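You operate a simulated robot arm through the tools that you are given. There is no shell and no other tool. Be economical: measure what you need, move in short steps, check, and stop when the job is done.

You are at the controls of a simulated two-armed robot. One attempt, no reset.

Task
Beat the lumps out of the batter and tip it into the fluted dish.
Fine: hold the cup still while you whisk; stand the whisk stick in its socket, put the cup back. Set down upright: whisk stick, mixing cup. What is to be rubbed or washed off counts as gone when no trace of it is left.

The check looks at the end state, three seconds after you hand in, the way a careful person would. Anything else that was tipped, shoved, dropped, spilled or broken makes it a failure.

Robot
Two 7-joint arms with two-finger parallel grippers on one trunk, on a base that drives. Base frame: it is fixed to the floor where the robot stands at the start and does not move with it; the origin is under the middle of the robot, x ahead of it, y to its left, z up. Units: m, degrees, N and s.
The left shoulder is at the start at [0.07, 0.133, 1.226], the right one opposite. With the tool pointing down near the work surface each hand reaches from about 0.1 to 0.64 m from the robot's upright axis, wherever it stands, measured 20 degrees to its own side. Places, roughly: cord spool [-0.25, -5.5, 0.75]; nut mill [-0.25, -5.5, 0.75]; seed shaker [-0.25, -5.5, 1.25]; sieve cup [-0.5, -5.5, 1.5]; syrup bottle [-0.25, -5.5, 1.25]; tin tumbler [-0.5, -5.5, 1.25]. Payload 1.57 kg a hand.
The TCP of each hand is the grasp point between the finger pads, 0.03 m short of the fingertips. In the tool frame z runs along the fingers and y along their closing line. Largest opening 0.08 m; finger width 0.017, thickness 0.012; the body of the gripper, 0.04 by 0.082 m, starts 0.08 m behind the TCP.
Orientation is that of the tool frame in the base frame, as [roll, pitch, yaw] about the fixed x, y, z axes, in that order (R = Rz(yaw) Ry(pitch) Rx(roll)). With the fingers straight down and closing along the base's y, the tool's x points along the base's -x, its y along +y and its z along -z.

Tools
- The arms move only by the tool servo_tool. It takes "left_moves", "right_moves" or both (then of equal length, played together; a hand with none holds still); each is one flat list of numbers, 7 for each row, row after row: the shift along the base's x, y, z in cm, then the turn, a rotation vector about the base's x, y, z in degrees, then the finger opening in cm, from 0 to 8. In form: [tx, ty, tz, rx, ry, rz, gripper, tx, ty, tz, rx, ry, rz, gripper, ...]. A call has 1 to 20 rows; each row shifts and turns the commanded pose from where the row before left it. A row lasts 0.2 s, in which the tool goes at most 0.05 m and 8.6 degrees; a call with a longer step from one row to the next is refused whole, and so is a gripper value outside its range. Where a pose cannot be reached the arm comes as near as it can. A force on the tool above 40 N (or 10 N above the force at the start of the call, whichever is more), or a blocked arm, ends the call early, and 0.2 s more pass. The fingers move at their own pace (about 0.153 m/s each) and stop on an object; they squeeze with about 43 N. The grip force told is the motor's: it shows also when the fingers shut on nothing. Time passes only in rows, and 0.2 s behind the last, so rows that do not move let the fingers close. The reply holds the time, the measured pose of the TCP, the force on the tool along the base axes, the opening and the grip force, in the units named above and with some noise, with the torque about the TCP (base axes, N m) and any sound that the robot's microphone picked up.
- Cameras (640 x 400 px; columns grow to the right, rows downward): "scene" is now at [0.1276, -0.0211, 1.4351]; the picture's right is [-0.27, -0.96, 0.00], its down [-0.71, 0.20, -0.67] and it looks along [0.65, -0.18, -0.74] (base axes); focal length 236 px, centre (320, 200). "left" rides on the left gripper at [0.072, 0.007, -0.122] in its tool frame; the picture's right is [-0.09, 1.00, 0.00], its down [-0.84, -0.08, -0.54] and it looks along [-0.54, -0.05, 0.84] (tool axes); focal length 238 px, centre (320, 200). "right" rides on the right gripper at [0.072, -0.007, -0.122] in its tool frame; the picture's right is [0.09, 1.00, 0.00], its down [-0.84, 0.08, -0.54] and it looks along [-0.54, 0.05, 0.84] (tool axes); focal length 238 px, centre (320, 200). There is no depth. A picture from a camera that has moved, and an enlarged one, comes with that camera's place and axes in the base frame and with its lens.
- capture(camera): a new picture of that camera. It takes no simulated time.
- move_column(by): slides the trunk up (or, below 0, down) by that many m; the arms and the scene camera ride with it, the base frame stays. It gives what a move gives, with no picture.
- steer(legs): drives the robot by 1 to 6 legs, each [ahead, left, turn to the left] in m, m and degrees, along the robot's own axes; the way and the turn of a leg run together, so that a leg with both is an arc; at most 1.5 m and 180 degrees a leg. The arms and the cameras ride along, it lands a little off, and it stops where it bumps. It gives what a move gives.
- head_to(pan, tilt): turns the head with the scene camera to pan (to the left, within 86 degrees either way) and tilt (down, from -29 to 69), counted from straight ahead of the robot. It gives what a move gives.
- inspect(camera, box): a new picture of the part [left, top, right, bottom] of that camera's present view, enlarged. It takes no simulated time.
- finish_job(): hands the job in; it is judged then, once.

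Work in short steps. Places have to be worked out from the pictures, the camera data and where the tool is seen: move nearer, look again, correct. Check each grasp and each placing, and mend what went wrong. You have 120 turns and 108 pictures in all, those below and enlarged ones among them. Open the grippers and draw the arms clear of the work before you hand the job in, unless the task says otherwise; then end with one line.

The tools are called after ">>>" by a JSON object that holds its "name" and its "arguments". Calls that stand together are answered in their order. servo_tool: Moves the arms, as the interface text tells. Its arguments: {"type":"object","properties":{"left_moves":{"type":"array"},"right_moves":{"type":"array"}},"required":[]} The other tools are called the same way: move_column (by) slides the trunk up or down; steer (legs) drives the base; head_to (pan, tilt) turns the head that bears the scene camera; capture (camera) takes a picture; inspect (camera, box) takes an enlarged picture of a part of a camera's view; finish_job () hands the job in.

At the start:

```text
clock: 0.0
left_tool_pos: [0.3762, 0.1007, 1.2328]
left_tcp_rot: [180.0, 0.0, 180.0]
left_wrist_force: [0.5, -0.8, -0.4]
left_ft_torque: [0.02, 0.01, -0.02]
left_gripper_width: 0.08
left_grip_force: 0.1
right_tool_pos: [0.3696, -0.2545, 1.2387]
right_tcp_rot: [179.9, 0.0, 179.9]
right_wrist_force: [-0.7, 0.1, -0.4]
right_ft_torque: [0.01, 0.02, -0.05]
right_gripper_width: 0.08
right_grip_force: 0.1
trunk travel left (down, up): [-0.8, 0.14]
robot x, y, heading: [0.0024, 0.0002, -0.2]
head pan, tilt: [-15.5, 47.8]
```

scene: 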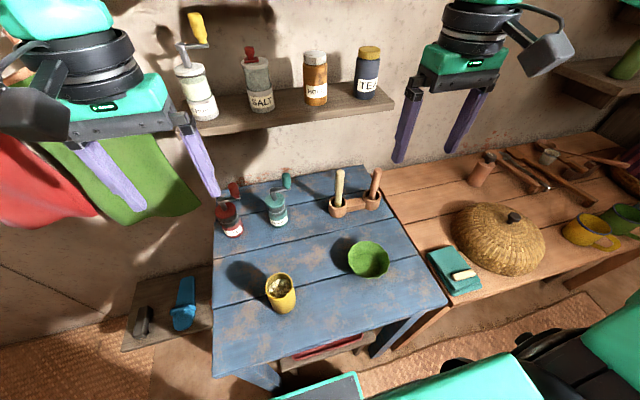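
right: 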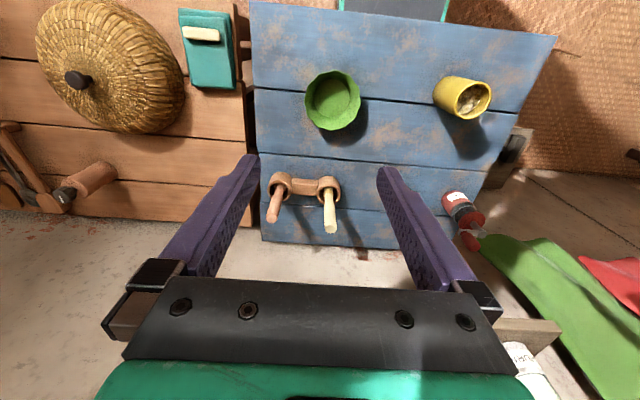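
left: 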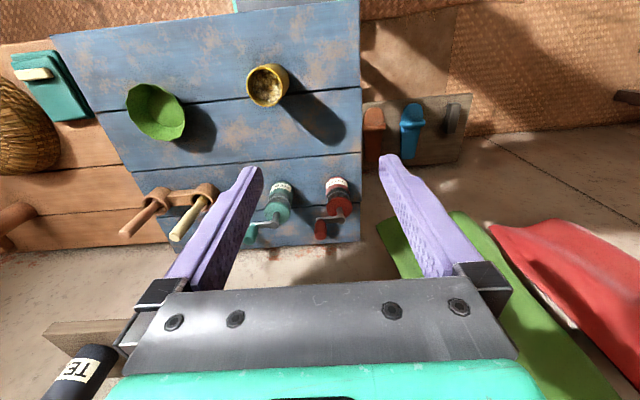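

The scene shows the yellow cup near [0.37, 0.01], the green fluted dish near [0.39, -0.22] and a two-stick holder near [0.58, -0.26]. I'll look closer at each.

>>> {"name": "inspect", "arguments": {"camera": "scene", "box": [300, 150, 420, 225]}}

>>> {"name": "inspect", "arguments": {"camera": "scene", "box": [240, 225, 400, 325]}}

>>> {"name": "inspect", "arguments": {"camera": "right", "box": [240, 60, 500, 240]}}

```text
5.33 times, centred on (360, 188) of scene
camera zoom: at [0.1276, -0.0211, 1.4351], right [-0.27, -0.96, 0.0], down [-0.71, 0.2, -0.67], along [0.65, -0.18, -0.74], focal length 1260 px, centre (107, 267)
```

zoom: 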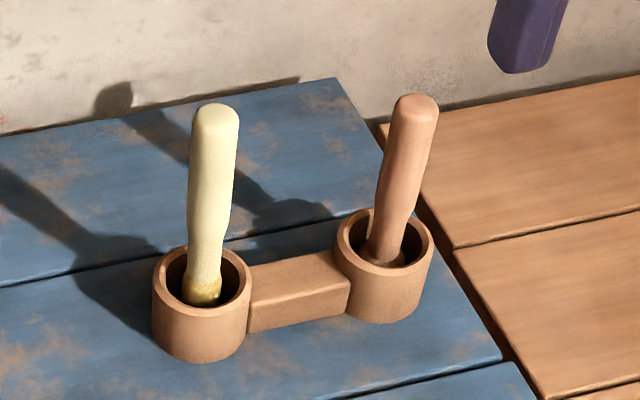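

```text
4.00 times, centred on (320, 275) of scene
camera zoom: at [0.1276, -0.0211, 1.4351], right [-0.27, -0.96, 0.0], down [-0.71, 0.2, -0.67], along [0.65, -0.18, -0.74], focal length 945 px, centre (320, -100)
```

zoom: 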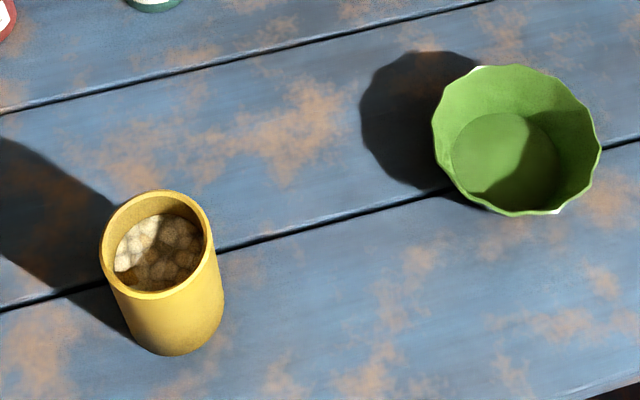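

```text
2.22 times, centred on (370, 150) of right
camera zoom: at [0.2977, -0.2605, 1.3602], right [-0.09, 1.0, 0.0], down [0.84, 0.08, 0.54], along [0.54, 0.05, -0.84], focal length 530 px, centre (209, 311)
```

zoom: 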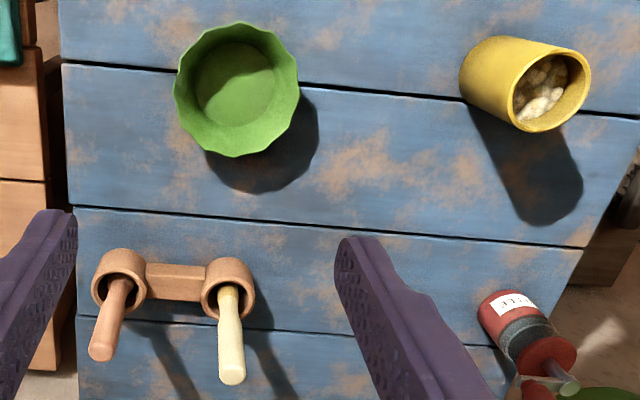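

The cream stick's top is at about [0.60, -0.212, 1.0]; the brown stick is at y≈-0.336. I'll bring the right hand closer to see what each stick is.

>>> {"name": "servo_tool", "arguments": {"right_moves": [3.2, 0.8, -1.5, 0, 0, 0, 8, 3.2, 0.8, -1.5, 0, 0, 0, 8, 3.2, 0.8, -1.5, 0, 0, 0, 8, 3.2, 0.8, -1.5, 0, 0, 0, 8]}}

>>> {"name": "capture", "arguments": {"camera": "right"}}

```text
clock: 1.0
left_tool_pos: [0.3788, 0.1023, 1.232]
left_tcp_rot: [-179.9, -0.1, 179.9]
left_wrist_force: [0.1, 1.0, 0.0]
left_ft_torque: [-0.02, 0.03, 0.02]
left_gripper_width: 0.0799
left_grip_force: 0.1
right_tool_pos: [0.5007, -0.2221, 1.1793]
right_tcp_rot: [-180.0, -0.2, 179.9]
right_wrist_force: [0.4, -0.1, 0.0]
right_ft_torque: [-0.02, -0.01, 0.01]
right_gripper_width: 0.08
right_grip_force: 0.0
trunk travel left (down, up): [-0.8, 0.14]
robot x, y, heading: [-0.0023, -0.0026, 0.0]
head pan, tilt: [-15.5, 47.8]
```

```text
101 pictures are left
camera right: at [0.4292, -0.2272, 1.3015], right [-0.09, 1.0, 0.0], down [0.84, 0.08, 0.54], along [0.54, 0.05, -0.84], focal length 238 px, centre (320, 200)
```

right: 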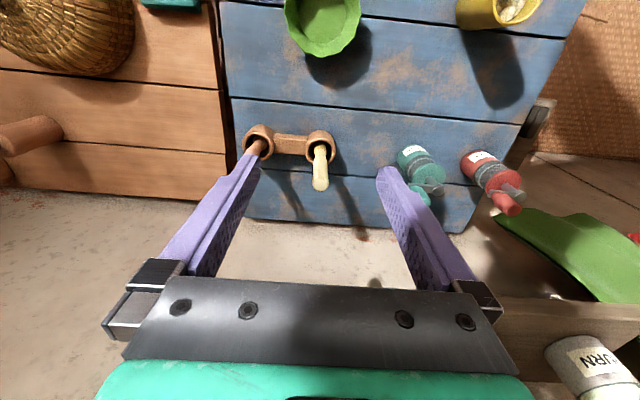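

>>> {"name": "inspect", "arguments": {"camera": "right", "box": [230, 110, 350, 200]}}

>>> {"name": "inspect", "arguments": {"camera": "scene", "box": [325, 160, 395, 220]}}

```text
4.44 times, centred on (290, 155) of right
camera zoom: at [0.4292, -0.2272, 1.3015], right [-0.09, 1.0, 0.0], down [0.84, 0.08, 0.54], along [0.54, 0.05, -0.84], focal length 1059 px, centre (453, 400)
```

zoom: 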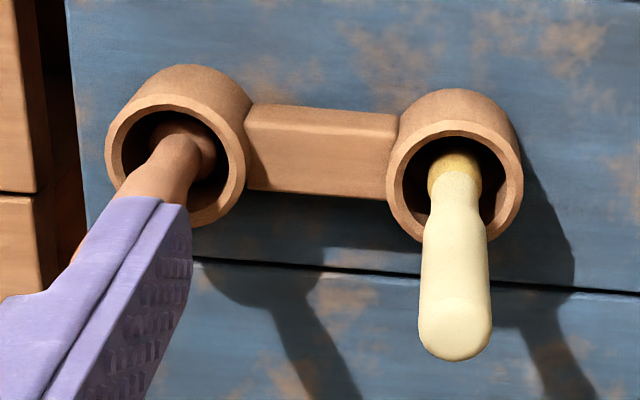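

```text
6.67 times, centred on (360, 190) of scene
camera zoom: at [0.1303, -0.0198, 1.4348], right [-0.27, -0.96, 0.0], down [-0.72, 0.2, -0.67], along [0.65, -0.18, -0.74], focal length 1575 px, centre (53, 267)
```

zoom: 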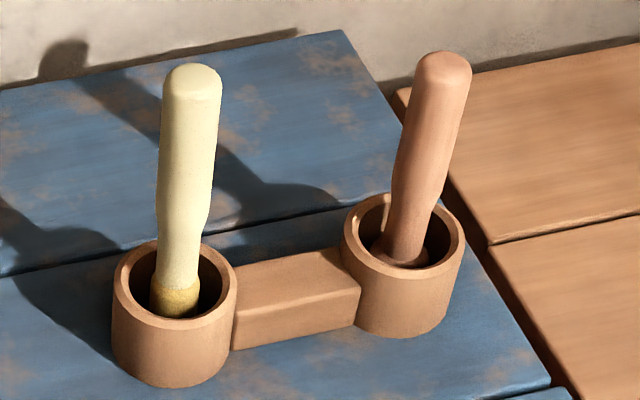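

Two different sticks; I need to see the heads, so I zoom tighter on both sockets.

>>> {"name": "inspect", "arguments": {"camera": "right", "box": [242, 122, 282, 147]}}

>>> {"name": "inspect", "arguments": {"camera": "scene", "box": [336, 190, 384, 220]}}

```text
16.00 times, centred on (262, 134) of right
camera zoom: at [0.4292, -0.2272, 1.3015], right [-0.09, 1.0, 0.0], down [0.84, 0.08, 0.54], along [0.54, 0.05, -0.84], focal length 3814 px, centre (1248, 1248)
```

zoom: 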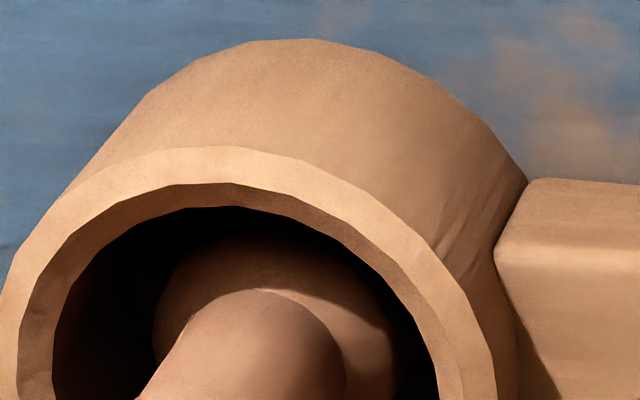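

```text
13.33 times, centred on (360, 205) of scene
camera zoom: at [0.1303, -0.0198, 1.4348], right [-0.27, -0.96, 0.0], down [-0.72, 0.2, -0.67], along [0.65, -0.18, -0.74], focal length 3149 px, centre (-213, 133)
```

zoom: 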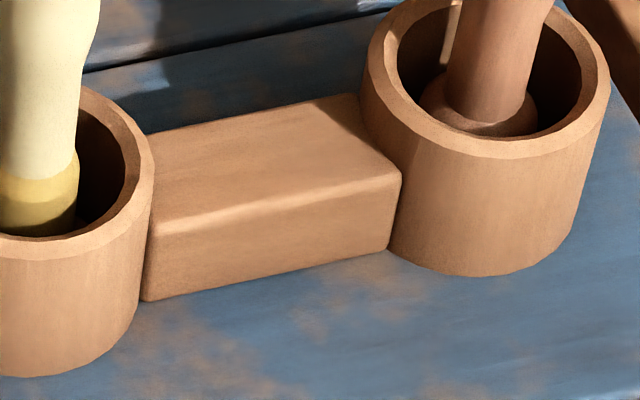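

The shelf's front edge is about x≈0.62, z≈1.15, right above the stick, so a vertical hand would hit it. I tilt the right hand 45° forward-down and bring it in front of the cream stick.

>>> {"name": "servo_tool", "arguments": {"right_moves": [0, 0.2, -2.4, 0, -7.5, 0, 8, 0, 0.2, -2.4, 0, -7.5, 0, 8, 0, 0.2, -2.4, 0, -7.5, 0, 8, 0.5, 0.2, -2.4, 0, -7.5, 0, 8, 0.5, 0.2, -2.4, 0, -7.5, 0, 8, 0.9, 0.1, -2, 0, -7.5, 0, 8]}}

>>> {"name": "capture", "arguments": {"camera": "right"}}

>>> {"name": "capture", "arguments": {"camera": "scene"}}

```text
clock: 2.4
left_tool_pos: [0.3769, 0.1023, 1.2337]
left_tcp_rot: [-179.9, 0.0, -180.0]
left_wrist_force: [-0.9, -0.2, 0.6]
left_ft_torque: [0.02, 0.0, 0.02]
left_gripper_width: 0.0802
left_grip_force: 0.1
right_tool_pos: [0.5197, -0.2103, 1.0383]
right_tcp_rot: [179.9, 44.9, -179.9]
right_wrist_force: [0.9, -1.7, -1.1]
right_ft_torque: [0.01, 0.0, -0.02]
right_gripper_width: 0.0801
right_grip_force: 0.0
trunk travel left (down, up): [-0.8, 0.14]
robot x, y, heading: [0.0014, -0.001, 0.0]
head pan, tilt: [-15.5, 47.8]
```

```text
96 pictures are left
camera right: at [0.3818, -0.2161, 1.0743], right [-0.07, 1.0, -0.06], down [0.21, 0.08, 0.97], along [0.98, 0.05, -0.21], focal length 238 px, centre (320, 200)
```

right: 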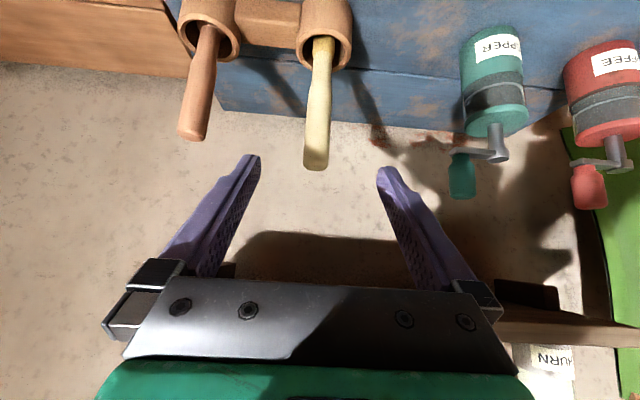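

```text
95 pictures are left
camera scene: at [0.1285, -0.0198, 1.435], right [-0.27, -0.96, 0.0], down [-0.71, 0.2, -0.67], along [0.65, -0.18, -0.74], focal length 236 px, centre (320, 200)
```

scene: 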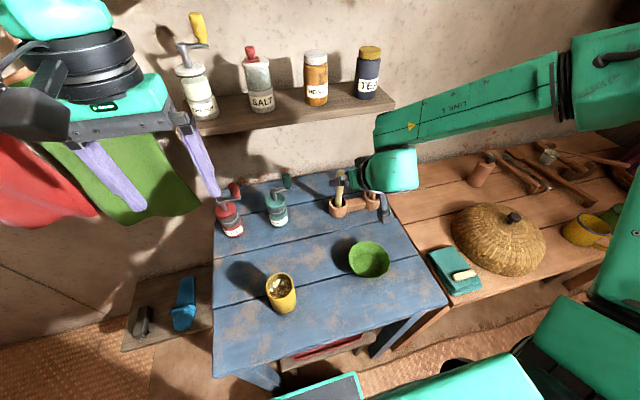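

Stick top is confirmed at about [0.60, -0.21, 0.995], between the finger lines. I advance along the tool axis to straddle it.

>>> {"name": "servo_tool", "arguments": {"right_moves": [2.7, 0, -2.5, 0, 0, 0, 8, 2.7, 0, -2.5, 0, 0, 0, 8, 2.7, 0, -2.5, 0, 0, 0, 8, 0, 0, 0, 0, 0, 0, 8]}}

>>> {"name": "capture", "arguments": {"camera": "right"}}

>>> {"name": "inspect", "arguments": {"camera": "scene", "box": [310, 140, 420, 220]}}

```text
clock: 3.4
left_tool_pos: [0.3765, 0.1028, 1.2335]
left_tcp_rot: [180.0, 0.0, 180.0]
left_wrist_force: [-0.9, -0.5, 0.6]
left_ft_torque: [-0.06, 0.01, -0.02]
left_gripper_width: 0.0799
left_grip_force: 0.0
right_tool_pos: [0.602, -0.2128, 0.9623]
right_tcp_rot: [179.9, 44.9, 179.9]
right_wrist_force: [0.1, 0.0, -0.6]
right_ft_torque: [0.02, 0.0, 0.01]
right_gripper_width: 0.0801
right_grip_force: 0.0
trunk travel left (down, up): [-0.8, 0.14]
robot x, y, heading: [0.0025, -0.0005, -0.1]
head pan, tilt: [-15.5, 47.8]
```

```text
94 pictures are left
camera right: at [0.4634, -0.218, 0.9979], right [-0.07, 1.0, -0.06], down [0.21, 0.08, 0.98], along [0.98, 0.05, -0.21], focal length 238 px, centre (320, 200)
```

right: 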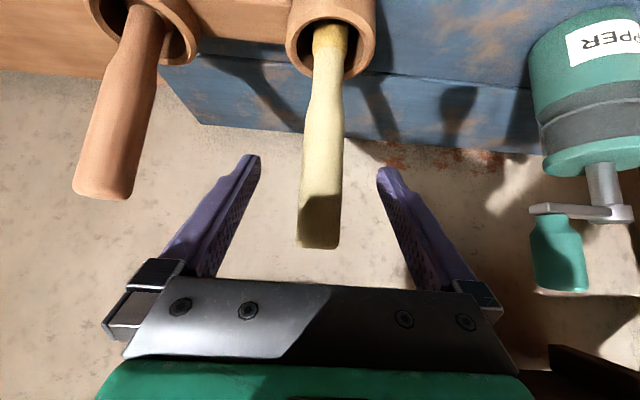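

```text
5.00 times, centred on (365, 180) of scene
camera zoom: at [0.1271, -0.0208, 1.4351], right [-0.27, -0.96, 0.0], down [-0.71, 0.2, -0.67], along [0.65, -0.18, -0.74], focal length 1181 px, centre (95, 300)
```

zoom: 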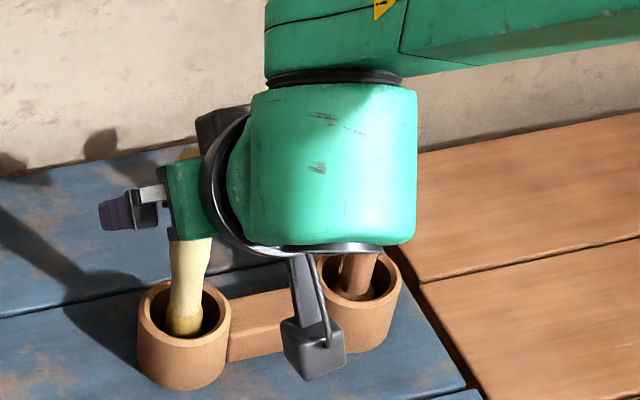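

The stick is centred between the fingers at the TCP. Closing.

>>> {"name": "servo_tool", "arguments": {"right_moves": [0, 0, 0, 0, 0, 0, 2, 0, 0, 0, 0, 0, 0, 0, 0, 0, 0, 0, 0, 0, 0, 0, 0, 0, 0, 0, 0, 0]}}

>>> {"name": "capture", "arguments": {"camera": "right"}}

```text
clock: 4.4
left_tool_pos: [0.3762, 0.101, 1.2329]
left_tcp_rot: [-180.0, 0.0, 179.9]
left_wrist_force: [1.3, -0.1, 0.6]
left_ft_torque: [0.0, -0.01, -0.02]
left_gripper_width: 0.0803
left_grip_force: 0.1
right_tool_pos: [0.6, -0.2122, 0.9621]
right_tcp_rot: [179.9, 45.0, 179.9]
right_wrist_force: [0.6, -1.2, 0.4]
right_ft_torque: [0.02, 0.01, -0.03]
right_gripper_width: 0.0234
right_grip_force: 35.8
trunk travel left (down, up): [-0.8, 0.14]
robot x, y, heading: [0.0003, 0.0002, 0.2]
head pan, tilt: [-15.5, 47.8]
```

```text
92 pictures are left
camera right: at [0.4635, -0.2183, 0.9979], right [-0.07, 1.0, -0.06], down [0.21, 0.08, 0.97], along [0.98, 0.05, -0.21], focal length 238 px, centre (320, 200)
```

right: 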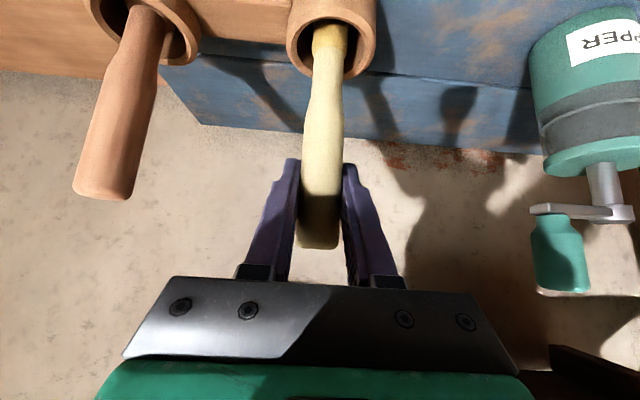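

Firm grip (0.0234 m). I lift straight up slowly.

>>> {"name": "servo_tool", "arguments": {"right_moves": [0, 0, 1.5, 0, 0, 0, 0, 0, 0, 1.5, 0, 0, 0, 0, 0, 0, 1.5, 0, 0, 0, 0, 0, 0, 1.5, 0, 0, 0, 0, 0, 0, 1.2, 0, 0, 0, 0]}}

>>> {"name": "capture", "arguments": {"camera": "right"}}

>>> {"name": "inspect", "arguments": {"camera": "scene", "box": [310, 140, 420, 220]}}

```text
clock: 5.6
left_tool_pos: [0.3771, 0.1013, 1.2331]
left_tcp_rot: [-180.0, -0.1, 180.0]
left_wrist_force: [0.8, -0.1, 0.0]
left_ft_torque: [-0.02, 0.0, 0.01]
left_gripper_width: 0.0803
left_grip_force: 0.2
right_tool_pos: [0.599, -0.213, 1.036]
right_tcp_rot: [179.8, 45.1, 179.9]
right_wrist_force: [0.3, 1.0, -0.5]
right_ft_torque: [-0.03, -0.02, -0.02]
right_gripper_width: 0.0235
right_grip_force: 35.7
trunk travel left (down, up): [-0.8, 0.14]
robot x, y, heading: [0.0005, -0.001, 0.0]
head pan, tilt: [-15.5, 47.8]
```

```text
91 pictures are left
camera right: at [0.4612, -0.218, 1.0718], right [-0.07, 1.0, -0.06], down [0.21, 0.08, 0.97], along [0.98, 0.05, -0.21], focal length 238 px, centre (320, 200)
```

right: 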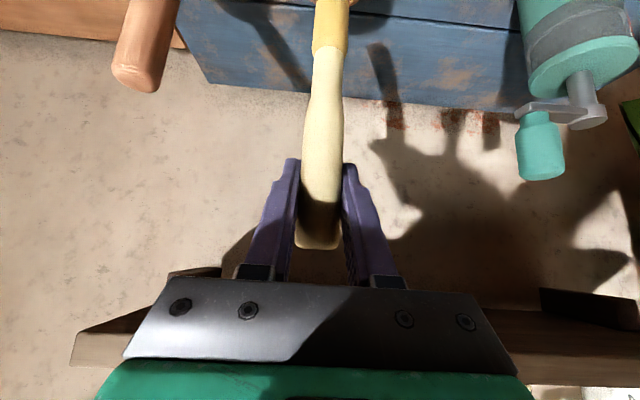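

```text
5.00 times, centred on (365, 180) of scene
camera zoom: at [0.1273, -0.021, 1.4351], right [-0.27, -0.96, 0.0], down [-0.71, 0.2, -0.67], along [0.65, -0.18, -0.74], focal length 1181 px, centre (95, 300)
```

zoom: 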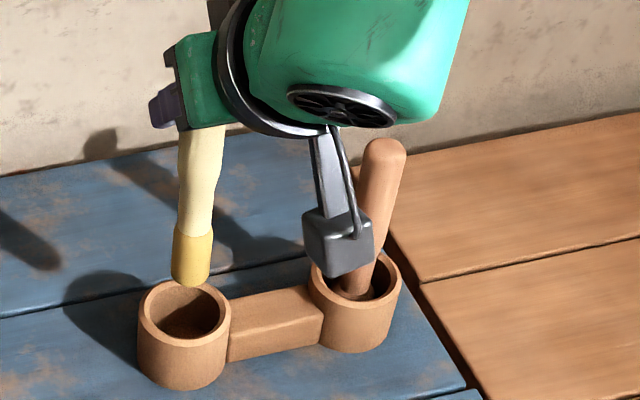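

The cream stick's head is a yellowish cylinder. I zoom in to tell whether it is a whisk.

>>> {"name": "inspect", "arguments": {"camera": "scene", "box": [334, 160, 366, 200]}}

>>> {"name": "inspect", "arguments": {"camera": "right", "box": [290, 0, 370, 50]}}

>>> {"name": "inspect", "arguments": {"camera": "left", "box": [100, 160, 240, 260]}}

```text
10.00 times, centred on (350, 180) of scene
camera zoom: at [0.1273, -0.021, 1.4351], right [-0.27, -0.96, 0.0], down [-0.71, 0.2, -0.67], along [0.65, -0.18, -0.74], focal length 2362 px, centre (20, 400)
```

zoom: 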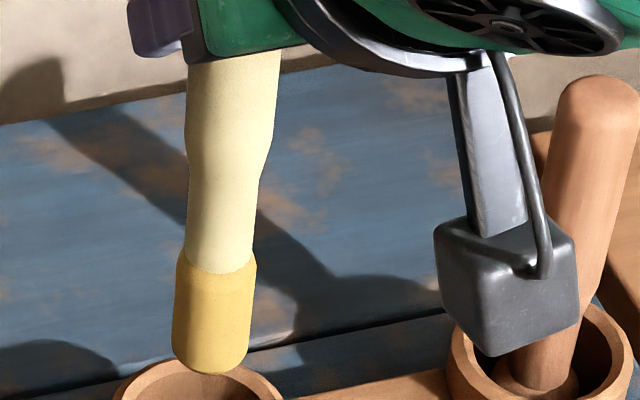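

```text
8.00 times, centred on (330, 25) of right
camera zoom: at [0.4612, -0.218, 1.0718], right [-0.07, 1.0, -0.06], down [0.21, 0.08, 0.97], along [0.98, 0.05, -0.21], focal length 1907 px, centre (240, 1600)
```

zoom: 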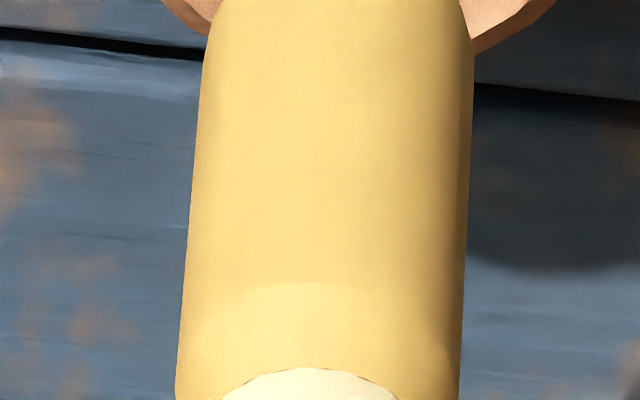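

```text
4.00 times, centred on (170, 210) of left
camera zoom: at [0.3056, 0.1082, 1.3552], right [0.09, 1.0, 0.0], down [0.84, -0.08, 0.54], along [0.54, -0.05, -0.84], focal length 953 px, centre (920, 160)
```

zoom: 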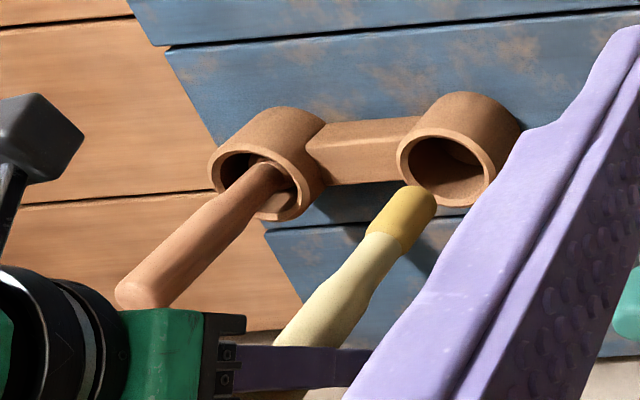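

Unclear yet; the brown one has to be compared. I put the cream stick back exactly the way it came and release.

>>> {"name": "servo_tool", "arguments": {"right_moves": [0, 0, -1.5, 0, 0, 0, 0, 0, 0, -1.5, 0, 0, 0, 0, 0, 0, -1.5, 0, 0, 0, 0, 0, 0, -1.5, 0, 0, 0, 0, 0, 0, -1.0, 0, 0, 0, 0, 0, 0, -0.15, 0, 0, 0, 0, 0, 0, 0, 0, 0, 0, 0]}}

>>> {"name": "inspect", "arguments": {"camera": "scene", "box": [310, 140, 420, 220]}}

```text
clock: 7.2
left_tool_pos: [0.3769, 0.1008, 1.2323]
left_tcp_rot: [-180.0, 0.1, -180.0]
left_wrist_force: [-0.5, -0.4, -0.5]
left_ft_torque: [-0.01, -0.01, 0.01]
left_gripper_width: 0.0801
left_grip_force: 0.1
right_tool_pos: [0.5975, -0.2135, 0.9633]
right_tcp_rot: [179.8, 44.9, 179.8]
right_wrist_force: [0.8, -0.3, -1.1]
right_ft_torque: [-0.02, 0.02, -0.01]
right_gripper_width: 0.0237
right_grip_force: 35.9
trunk travel left (down, up): [-0.8, 0.14]
robot x, y, heading: [0.0006, 0.0009, -0.1]
head pan, tilt: [-15.5, 47.8]
```

```text
5.00 times, centred on (365, 180) of scene
camera zoom: at [0.1277, -0.0211, 1.4351], right [-0.27, -0.96, 0.0], down [-0.71, 0.2, -0.67], along [0.65, -0.18, -0.74], focal length 1181 px, centre (95, 300)
```

zoom: 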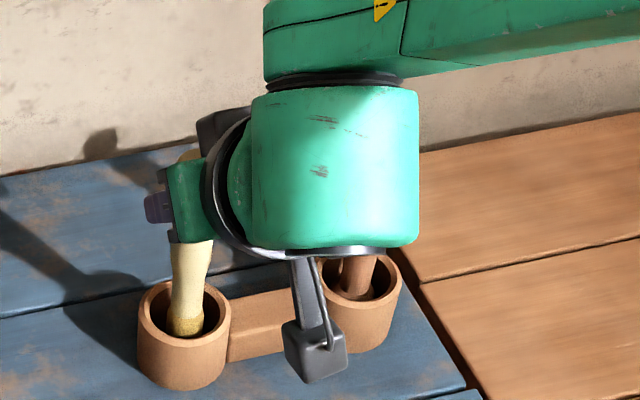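

Back down in its socket. I release, and withdraw along the tool axis.

>>> {"name": "servo_tool", "arguments": {"right_moves": [0, 0, -0.1, 0, 0, 0, 0, 0, 0, 0, 0, 0, 0, 3.5, 0, 0, 0, 0, 0, 0, 6, -2.7, 0, 2.5, 0, 0, 0, 6, -2.7, 0, 2.5, 0, 0, 0, 6, -2.7, 0, 2.5, 0, 0, 0, 6, 0, -4, 0, 0, 0, 0, 8, 0, -4, 0, 0, 0, 0, 8, 0, -4, 0, 0, 0, 0, 8]}}

>>> {"name": "capture", "arguments": {"camera": "right"}}

>>> {"name": "capture", "arguments": {"camera": "scene"}}

```text
clock: 9.2
left_tool_pos: [0.3769, 0.1004, 1.2339]
left_tcp_rot: [180.0, 0.0, -180.0]
left_wrist_force: [-1.0, -0.7, 0.9]
left_ft_torque: [0.0, -0.02, -0.03]
left_gripper_width: 0.0801
left_grip_force: 0.1
right_tool_pos: [0.5177, -0.3333, 1.0356]
right_tcp_rot: [179.6, 45.1, 179.7]
right_wrist_force: [-0.5, 0.0, 0.4]
right_ft_torque: [0.03, -0.04, 0.03]
right_gripper_width: 0.0799
right_grip_force: 0.0
trunk travel left (down, up): [-0.8, 0.14]
robot x, y, heading: [0.0005, 0.0005, 0.0]
head pan, tilt: [-15.5, 47.8]
```

```text
85 pictures are left
camera right: at [0.3797, -0.3387, 1.0711], right [-0.06, 1.0, -0.06], down [0.21, 0.07, 0.98], along [0.98, 0.05, -0.21], focal length 238 px, centre (320, 200)
```

right: 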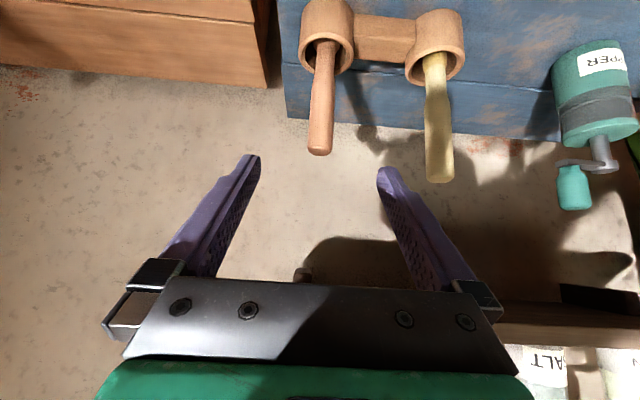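

```text
84 pictures are left
camera scene: at [0.1267, -0.0228, 1.4351], right [-0.27, -0.96, 0.0], down [-0.71, 0.2, -0.67], along [0.65, -0.18, -0.74], focal length 236 px, centre (320, 200)
```

scene: 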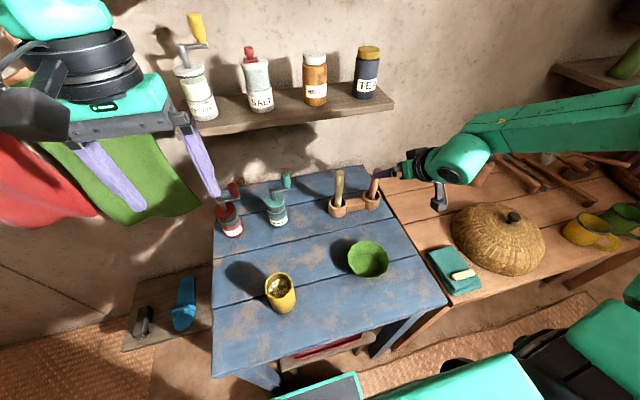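

The brown stick's top is at about [0.605, -0.332, 0.972]. I move in to straddle it and grip.

>>> {"name": "servo_tool", "arguments": {"right_moves": [2.9, 0, -3.0, 0, 0, 0, 8, 2.9, 0, -3.0, 0, 0, 0, 8, 2.9, 0, -3.0, 0, 0, 0, 8, 0, 0, 0, 0, 0, 0, 8]}}

>>> {"name": "capture", "arguments": {"camera": "right"}}

```text
clock: 10.2
left_tool_pos: [0.3767, 0.1009, 1.2328]
left_tcp_rot: [180.0, 0.0, 180.0]
left_wrist_force: [0.4, 0.3, -0.4]
left_ft_torque: [-0.01, -0.01, 0.03]
left_gripper_width: 0.0801
left_grip_force: 0.0
right_tool_pos: [0.6027, -0.3313, 0.948]
right_tcp_rot: [179.9, 45.0, 179.9]
right_wrist_force: [-0.4, -0.4, 0.6]
right_ft_torque: [0.01, -0.02, -0.01]
right_gripper_width: 0.0801
right_grip_force: 0.0
trunk travel left (down, up): [-0.8, 0.14]
robot x, y, heading: [-0.0018, 0.0001, 0.2]
head pan, tilt: [-15.5, 47.8]
```

```text
83 pictures are left
camera right: at [0.4649, -0.3364, 0.984], right [-0.07, 1.0, -0.06], down [0.21, 0.08, 0.98], along [0.98, 0.05, -0.21], focal length 238 px, centre (320, 200)
```

right: 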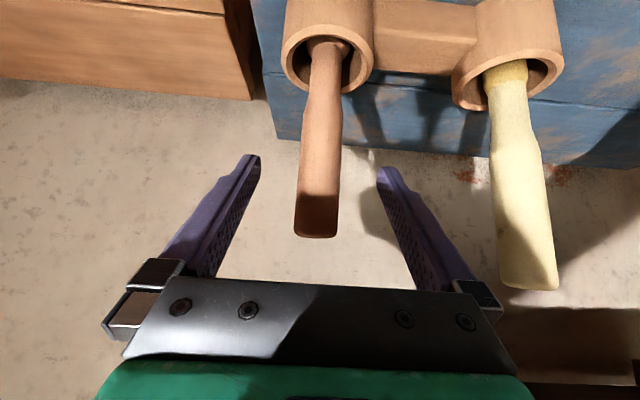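

The brown stick is centred between the fingers. I close and lift 7 cm.

>>> {"name": "servo_tool", "arguments": {"right_moves": [0, 0, 0, 0, 0, 0, 2, 0, 0, 0, 0, 0, 0, 0, 0, 0, 0, 0, 0, 0, 0, 0, 0, 0, 0, 0, 0, 0, 0, 0, 1.5, 0, 0, 0, 0, 0, 0, 1.5, 0, 0, 0, 0, 0, 0, 1.5, 0, 0, 0, 0, 0, 0, 1.5, 0, 0, 0, 0, 0, 0, 1.0, 0, 0, 0, 0]}}

>>> {"name": "inspect", "arguments": {"camera": "scene", "box": [310, 140, 420, 220]}}

>>> {"name": "inspect", "arguments": {"camera": "left", "box": [100, 160, 240, 260]}}

>>> {"name": "capture", "arguments": {"camera": "right"}}

```text
clock: 12.2
left_tool_pos: [0.3766, 0.1014, 1.2328]
left_tcp_rot: [180.0, 0.0, -180.0]
left_wrist_force: [0.4, 0.3, -0.4]
left_ft_torque: [0.0, 0.0, 0.0]
left_gripper_width: 0.0798
left_grip_force: 0.0
right_tool_pos: [0.6048, -0.3312, 1.0174]
right_tcp_rot: [179.9, 44.9, 179.9]
right_wrist_force: [-0.6, -0.1, -1.0]
right_ft_torque: [0.0, -0.01, 0.0]
right_gripper_width: 0.0236
right_grip_force: 36.0
trunk travel left (down, up): [-0.8, 0.14]
robot x, y, heading: [0.0041, -0.0005, -0.0]
head pan, tilt: [-15.5, 47.8]
```

```text
5.00 times, centred on (365, 180) of scene
camera zoom: at [0.1276, -0.021, 1.4351], right [-0.27, -0.96, 0.0], down [-0.71, 0.2, -0.67], along [0.65, -0.18, -0.74], focal length 1181 px, centre (95, 300)
```

zoom: 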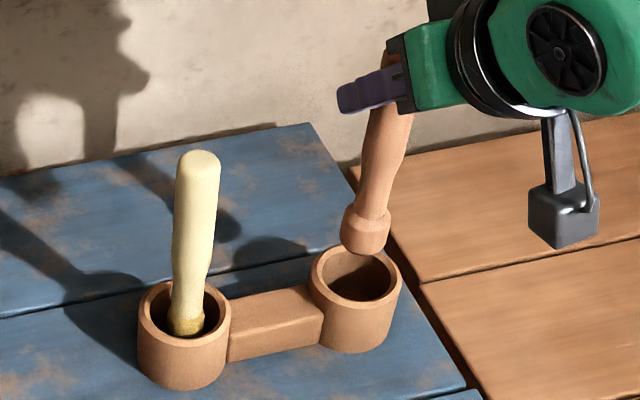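

```text
4.00 times, centred on (170, 210) of left
camera zoom: at [0.3059, 0.1082, 1.3551], right [0.09, 1.0, 0.0], down [0.84, -0.08, 0.54], along [0.54, -0.05, -0.84], focal length 953 px, centre (920, 160)
```

zoom: 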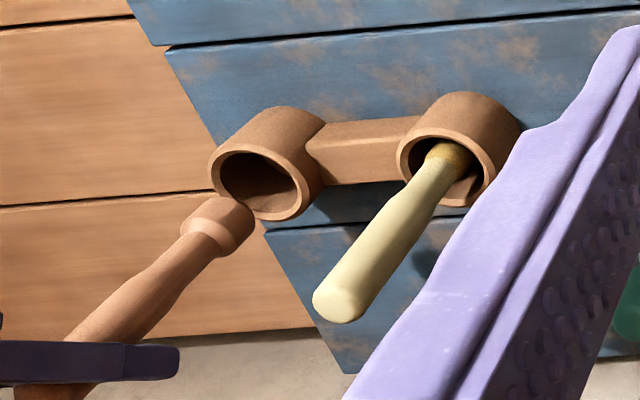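

```text
80 pictures are left
camera right: at [0.4666, -0.3367, 1.0521], right [-0.07, 1.0, -0.06], down [0.21, 0.08, 0.97], along [0.98, 0.05, -0.21], focal length 238 px, centre (320, 200)
```

right: 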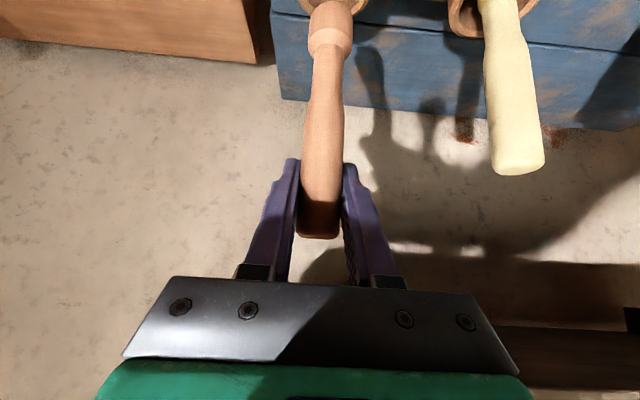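

The brown one is a solid mallet-headed pestle; the cream one with the straw-coloured head is the whisk. I put the pestle back and release.

>>> {"name": "servo_tool", "arguments": {"right_moves": [0, 0, -1.5, 0, 0, 0, 0, 0, 0, -1.5, 0, 0, 0, 0, 0, 0, -1.5, 0, 0, 0, 0, 0, 0, -1.5, 0, 0, 0, 0, 0, 0, -0.8, 0, 0, 0, 0, 0, 0, -0.2, 0, 0, 0, 0, 0, 0, 0, 0, 0, 0, 0]}}

>>> {"name": "capture", "arguments": {"camera": "right"}}

```text
clock: 13.8
left_tool_pos: [0.376, 0.101, 1.2328]
left_tcp_rot: [-180.0, -0.1, -180.0]
left_wrist_force: [0.3, 0.6, -0.2]
left_ft_torque: [0.01, 0.0, -0.01]
left_gripper_width: 0.08
left_grip_force: 0.1
right_tool_pos: [0.603, -0.3318, 0.9494]
right_tcp_rot: [179.9, 45.0, 179.9]
right_wrist_force: [-0.6, 0.3, -1.4]
right_ft_torque: [0.04, 0.02, -0.01]
right_gripper_width: 0.0237
right_grip_force: 36.3
trunk travel left (down, up): [-0.8, 0.14]
robot x, y, heading: [0.0011, 0.001, 0.2]
head pan, tilt: [-15.5, 47.8]
```

```text
79 pictures are left
camera right: at [0.4659, -0.3368, 0.984], right [-0.07, 1.0, -0.06], down [0.21, 0.08, 0.97], along [0.98, 0.05, -0.21], focal length 238 px, centre (320, 200)
```

right: 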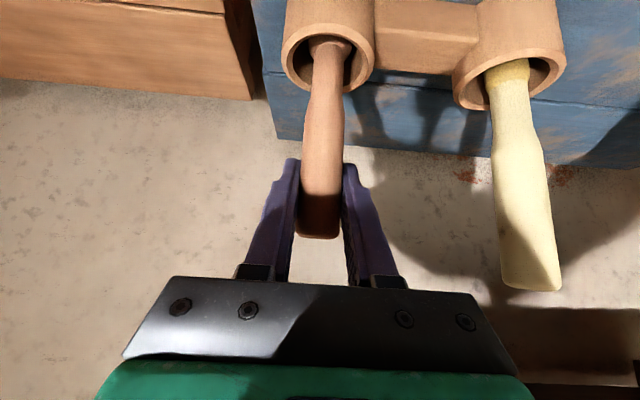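

Same seating as before. I release, withdraw and shift back across to the whisk.

>>> {"name": "servo_tool", "arguments": {"right_moves": [0, 0, 0, 0, 0, 0, 3.5, 0, 0, 0, 0, 0, 0, 6, -2.7, 0, 2.8, 0, 0, 0, 6, -2.7, 0, 2.8, 0, 0, 0, 6, -2.7, 0, 2.8, 0, 0, 0, 6, 0, 4, 0, 0, 0, 0, 8, 0, 4, 0, 0, 0, 0, 8, 0, 4, 0, 0, 0, 0, 8]}}

>>> {"name": "capture", "arguments": {"camera": "right"}}

>>> {"name": "inspect", "arguments": {"camera": "scene", "box": [240, 225, 400, 325]}}

```text
clock: 15.6
left_tool_pos: [0.3764, 0.103, 1.233]
left_tcp_rot: [-179.9, 0.0, -180.0]
left_wrist_force: [0.3, 0.0, -1.1]
left_ft_torque: [-0.05, -0.01, 0.02]
left_gripper_width: 0.0799
left_grip_force: 0.1
right_tool_pos: [0.5232, -0.2096, 1.0303]
right_tcp_rot: [180.0, 45.0, -180.0]
right_wrist_force: [-0.3, -0.1, -0.9]
right_ft_torque: [-0.04, 0.01, 0.02]
right_gripper_width: 0.0798
right_grip_force: 0.1
trunk travel left (down, up): [-0.8, 0.14]
robot x, y, heading: [0.0021, 0.0002, 0.1]
head pan, tilt: [-15.5, 47.8]
```

```text
78 pictures are left
camera right: at [0.3859, -0.2147, 1.0661], right [-0.07, 1.0, -0.07], down [0.21, 0.08, 0.97], along [0.98, 0.05, -0.21], focal length 238 px, centre (320, 200)
```

right: 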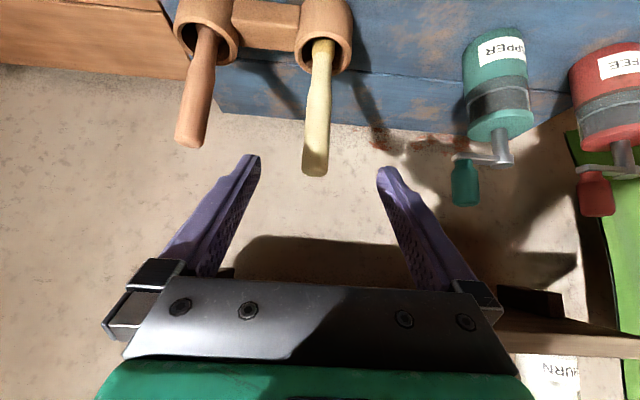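

```text
4.00 times, centred on (320, 275) of scene
camera zoom: at [0.1277, -0.0195, 1.4351], right [-0.27, -0.96, 0.0], down [-0.71, 0.2, -0.67], along [0.65, -0.18, -0.74], focal length 945 px, centre (320, -100)
```

zoom: 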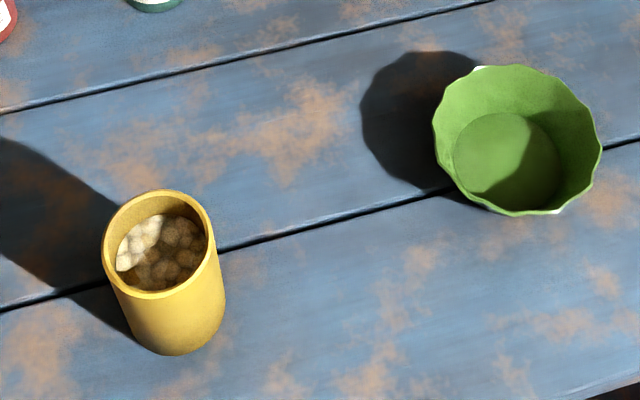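

Everything's back in order. The cup seems to stand near [0.348, 0.011], about 0.06 wide and 0.11 tall. I grip the whisk a little higher this time (TCP z≈0.98) for depth in the cup.

>>> {"name": "servo_tool", "arguments": {"right_moves": [2.6, -0.1, -1.7, 0, 0, 0, 8, 2.6, -0.1, -1.7, 0, 0, 0, 8, 2.4, -0.1, -1.8, 0, 0, 0, 8, 0, 0, 0, 0, 0, 0, 4, 0, 0, 0, 0, 0, 0, 0, 0, 0, 0, 0, 0, 0, 0, 0, 0, 0, 0, 0, 0, 0]}}

>>> {"name": "capture", "arguments": {"camera": "right"}}

```text
clock: 17.2
left_tool_pos: [0.3757, 0.101, 1.2324]
left_tcp_rot: [180.0, -0.1, -180.0]
left_wrist_force: [0.6, 0.5, 0.8]
left_ft_torque: [-0.03, 0.02, -0.02]
left_gripper_width: 0.0798
left_grip_force: 0.0
right_tool_pos: [0.6024, -0.214, 0.9804]
right_tcp_rot: [179.9, 45.1, 179.9]
right_wrist_force: [-0.7, 0.6, 0.0]
right_ft_torque: [0.02, 0.0, 0.0]
right_gripper_width: 0.0233
right_grip_force: 36.1
trunk travel left (down, up): [-0.8, 0.14]
robot x, y, heading: [-0.0004, 0.0036, 0.0]
head pan, tilt: [-15.5, 47.8]
```

```text
76 pictures are left
camera right: at [0.4647, -0.2191, 1.0162], right [-0.07, 1.0, -0.06], down [0.21, 0.08, 0.97], along [0.98, 0.05, -0.21], focal length 238 px, centre (320, 200)
```

right: 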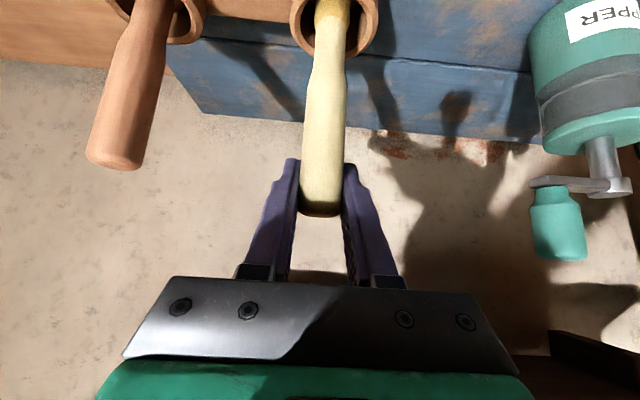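

Good grip at [0.602, -0.214, 0.980]. I lift it clear, draw it back from the shelf, and start lowering/tilting the left hand to approach the cup from the left.

>>> {"name": "servo_tool", "arguments": {"right_moves": [0, 0, 1.5, 0, 0, 0, 0, 0, 0, 1.5, 0, 0, 0, 0, 0, 0, 1.5, 0, 0, 0, 0, 0, 0, 1.5, 0, 0, 0, 0, 0, 0, 1.5, 0, 0, 0, 0, -3, 0, 1, 0, 0, 0, 0, -4, 0, 1, 0, 0, 0, 0, -4, 0, 1, 0, 0, 0, 0], "left_moves": [0, 1.5, -1, -8, 0, 0, 8, 0, 1.5, -1, -8, 0, 0, 8, 0, 1.5, -1, -8, 0, 0, 8, 0, 1.5, -1, -8, 0, 0, 8, 0, 1.5, -1, -8, 0, 0, 8, 0, 1.5, -1, -8, 0, 0, 8, 0, 1.5, -1, -8, 0, 0, 8, 0, 1.5, -1, -4, 0, 0, 8]}}

>>> {"name": "capture", "arguments": {"camera": "left"}}

>>> {"name": "capture", "arguments": {"camera": "scene"}}

```text
clock: 19.0
left_tool_pos: [0.3735, 0.2052, 1.1617]
left_tcp_rot: [-122.2, 0.2, 178.6]
left_wrist_force: [-0.4, 0.1, -0.4]
left_ft_torque: [0.01, -0.01, 0.01]
left_gripper_width: 0.0801
left_grip_force: 0.2
left hand out of reach, approached as far as the arm can: row 8
right_tool_pos: [0.4871, -0.212, 1.0856]
right_tcp_rot: [179.7, 45.0, 179.8]
right_wrist_force: [-0.3, 0.2, -0.9]
right_ft_torque: [0.0, 0.01, 0.0]
right_gripper_width: 0.0235
right_grip_force: 36.0
trunk travel left (down, up): [-0.8, 0.14]
robot x, y, heading: [-0.0014, 0.0039, -0.1]
head pan, tilt: [-15.5, 47.8]
```

```text
75 pictures are left
camera left: at [0.3065, 0.314, 1.2208], right [0.11, 0.53, -0.84], down [0.84, 0.4, 0.36], along [0.52, -0.75, -0.4], focal length 238 px, centre (320, 200)
```

left: 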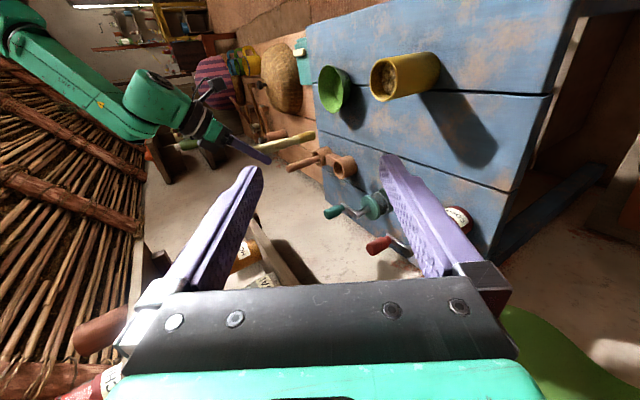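

```text
74 pictures are left
camera scene: at [0.1261, -0.0218, 1.4352], right [-0.27, -0.96, 0.0], down [-0.71, 0.2, -0.67], along [0.65, -0.18, -0.74], focal length 236 px, centre (320, 200)
```

scene: 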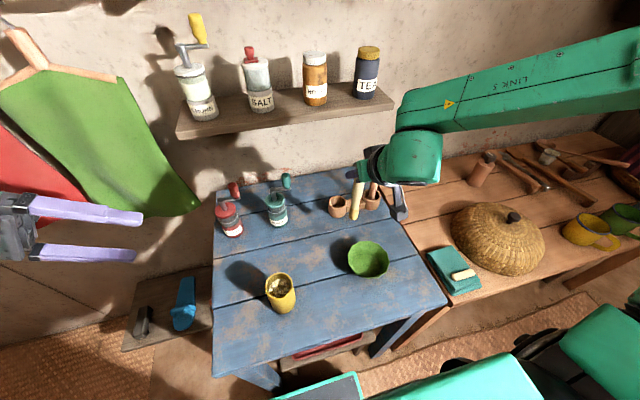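

The left fingers must close along x with the hand's camera on top, so I roll the left hand 90° about its own axis while coming lower.

>>> {"name": "servo_tool", "arguments": {"left_moves": [0, 0, -0.9, 0, 6.95, 4.35, 8, 0, 0, -0.9, 0, 6.95, 4.35, 8, 0, 0, -0.9, 0, 6.95, 4.35, 8, 0, 0, -0.9, 0, 6.95, 4.35, 8, 0, 0, -0.9, 0, 6.95, 4.35, 8, 0, 0, -0.9, 0, 6.95, 4.35, 8, 0, 0, -0.9, 0, 6.95, 4.35, 8, 0, 0, -0.9, 0, 6.95, 4.35, 8, 0, 0, -0.9, 0, 6.95, 4.35, 8, 0, 0, -0.9, 0, 6.95, 4.35, 8, 0, 0, -0.9, 0, 6.95, 4.35, 8]}}

>>> {"name": "capture", "arguments": {"camera": "left"}}

```text
clock: 21.4
left_tool_pos: [0.3759, 0.2048, 1.0592]
left_tcp_rot: [-178.5, -58.0, -89.3]
left_wrist_force: [0.1, -0.4, 0.0]
left_ft_torque: [-0.03, 0.0, 0.03]
left_gripper_width: 0.0801
left_grip_force: 0.1
right_tool_pos: [0.4882, -0.212, 1.0845]
right_tcp_rot: [179.9, 44.8, 180.0]
right_wrist_force: [0.1, -0.2, -0.1]
right_ft_torque: [0.0, -0.03, -0.03]
right_gripper_width: 0.0237
right_grip_force: 35.4
trunk travel left (down, up): [-0.8, 0.14]
robot x, y, heading: [0.0017, 0.0012, 0.1]
head pan, tilt: [-15.5, 47.8]
```

```text
73 pictures are left
camera left: at [0.3668, 0.2709, 1.1853], right [-1.0, 0.01, -0.09], down [0.05, 0.91, -0.42], along [0.08, -0.42, -0.9], focal length 238 px, centre (320, 200)
```

left: 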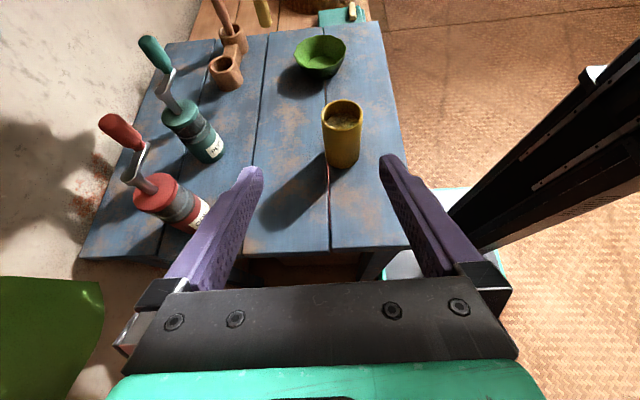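

Cup fits at about [0.353, 0.010], rim z≈0.92, diameter ≈0.06. I flatten the left hand to ~20° below horizontal and go to a pre-grasp to its left.

>>> {"name": "servo_tool", "arguments": {"left_moves": [-0.46, -1.8, -2.9, -2.4, 0, 0, 8, -0.46, -1.8, -2.9, -2.4, 0, 0, 8, -0.46, -1.8, -2.9, -2.4, 0, 0, 8, -0.46, -1.8, -2.9, -2.4, 0, 0, 8, -0.46, -1.8, -2.9, -2.4, 0, 0, 8, 0, 0, 0, 0, 0, 0, 8]}}

>>> {"name": "capture", "arguments": {"camera": "left"}}

>>> {"name": "capture", "arguments": {"camera": "scene"}}

```text
clock: 22.8
left_tool_pos: [0.3532, 0.1154, 0.9164]
left_tcp_rot: [-178.5, -70.0, -89.3]
left_wrist_force: [0.1, -0.1, -0.4]
left_ft_torque: [-0.01, 0.03, 0.02]
left_gripper_width: 0.08
left_grip_force: 0.0
right_tool_pos: [0.4882, -0.2124, 1.0849]
right_tcp_rot: [179.8, 44.9, 179.9]
right_wrist_force: [-0.2, -0.7, -0.7]
right_ft_torque: [0.0, 0.02, -0.03]
right_gripper_width: 0.0233
right_grip_force: 35.3
trunk travel left (down, up): [-0.8, 0.14]
robot x, y, heading: [-0.0022, -0.0008, 0.2]
head pan, tilt: [-15.5, 47.8]
```

```text
72 pictures are left
camera left: at [0.345, 0.2053, 1.0261], right [-1.0, 0.0, -0.1], down [0.05, 0.8, -0.6], along [0.08, -0.6, -0.79], focal length 238 px, centre (320, 200)
```

left: 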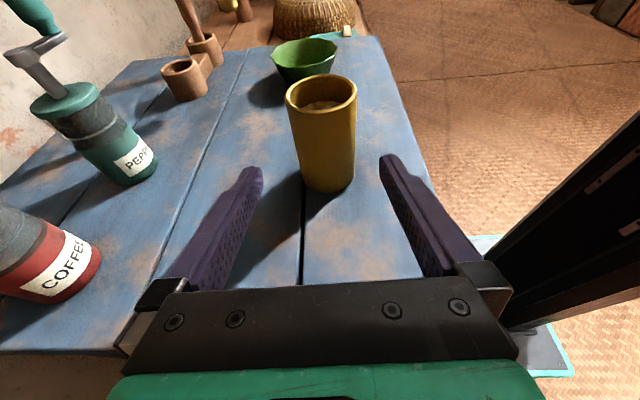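

```text
71 pictures are left
camera scene: at [0.1276, -0.021, 1.4351], right [-0.27, -0.96, 0.0], down [-0.71, 0.2, -0.67], along [0.65, -0.18, -0.74], focal length 236 px, centre (320, 200)
```

scene: 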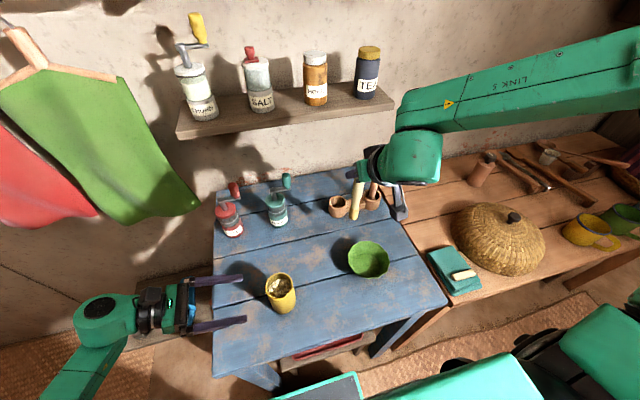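

Cup axis refined to [0.356, 0.015], rim z≈0.922. I advance the left hand along its axis to straddle the cup at mid height.

>>> {"name": "servo_tool", "arguments": {"left_moves": [0.1, -2.45, -0.87, 0, 0, 0, 8, 0.1, -2.45, -0.87, 0, 0, 0, 8, 0.1, -2.45, -0.87, 0, 0, 0, 8, 0, -2.45, -0.87, 0, 0, 0, 8, 0, 0, 0, 0, 0, 0, 8]}}

>>> {"name": "capture", "arguments": {"camera": "left"}}

>>> {"name": "inspect", "arguments": {"camera": "scene", "box": [200, 240, 340, 340]}}

```text
clock: 24.0
left_tool_pos: [0.3566, 0.0151, 0.8814]
left_tcp_rot: [-178.5, -69.9, -89.3]
left_wrist_force: [0.0, 0.6, 0.3]
left_ft_torque: [0.0, 0.0, -0.02]
left_gripper_width: 0.08
left_grip_force: 0.0
right_tool_pos: [0.4883, -0.213, 1.0845]
right_tcp_rot: [179.9, 45.1, 179.9]
right_wrist_force: [-0.8, 0.3, 0.0]
right_ft_torque: [0.03, 0.02, 0.0]
right_gripper_width: 0.0236
right_grip_force: 35.9
trunk travel left (down, up): [-0.8, 0.14]
robot x, y, heading: [-0.0001, 0.0003, -0.1]
head pan, tilt: [-15.5, 47.8]
```

```text
70 pictures are left
camera left: at [0.3477, 0.1051, 0.9919], right [-1.0, 0.0, -0.1], down [0.05, 0.8, -0.6], along [0.08, -0.6, -0.79], focal length 238 px, centre (320, 200)
```

left: 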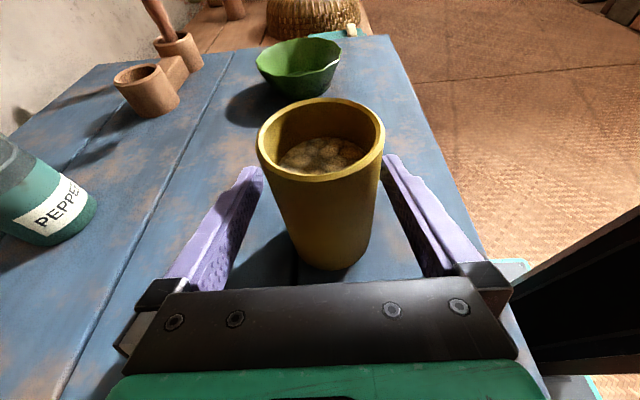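

```text
4.00 times, centred on (270, 290) of scene
camera zoom: at [0.1275, -0.0207, 1.4351], right [-0.27, -0.96, 0.0], down [-0.71, 0.2, -0.67], along [0.65, -0.18, -0.74], focal length 945 px, centre (520, -160)
```

zoom: 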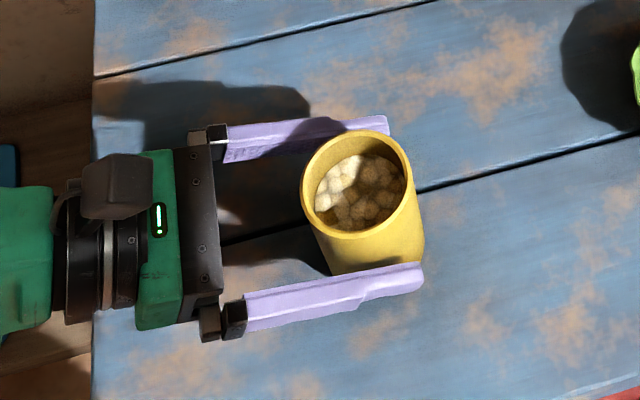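

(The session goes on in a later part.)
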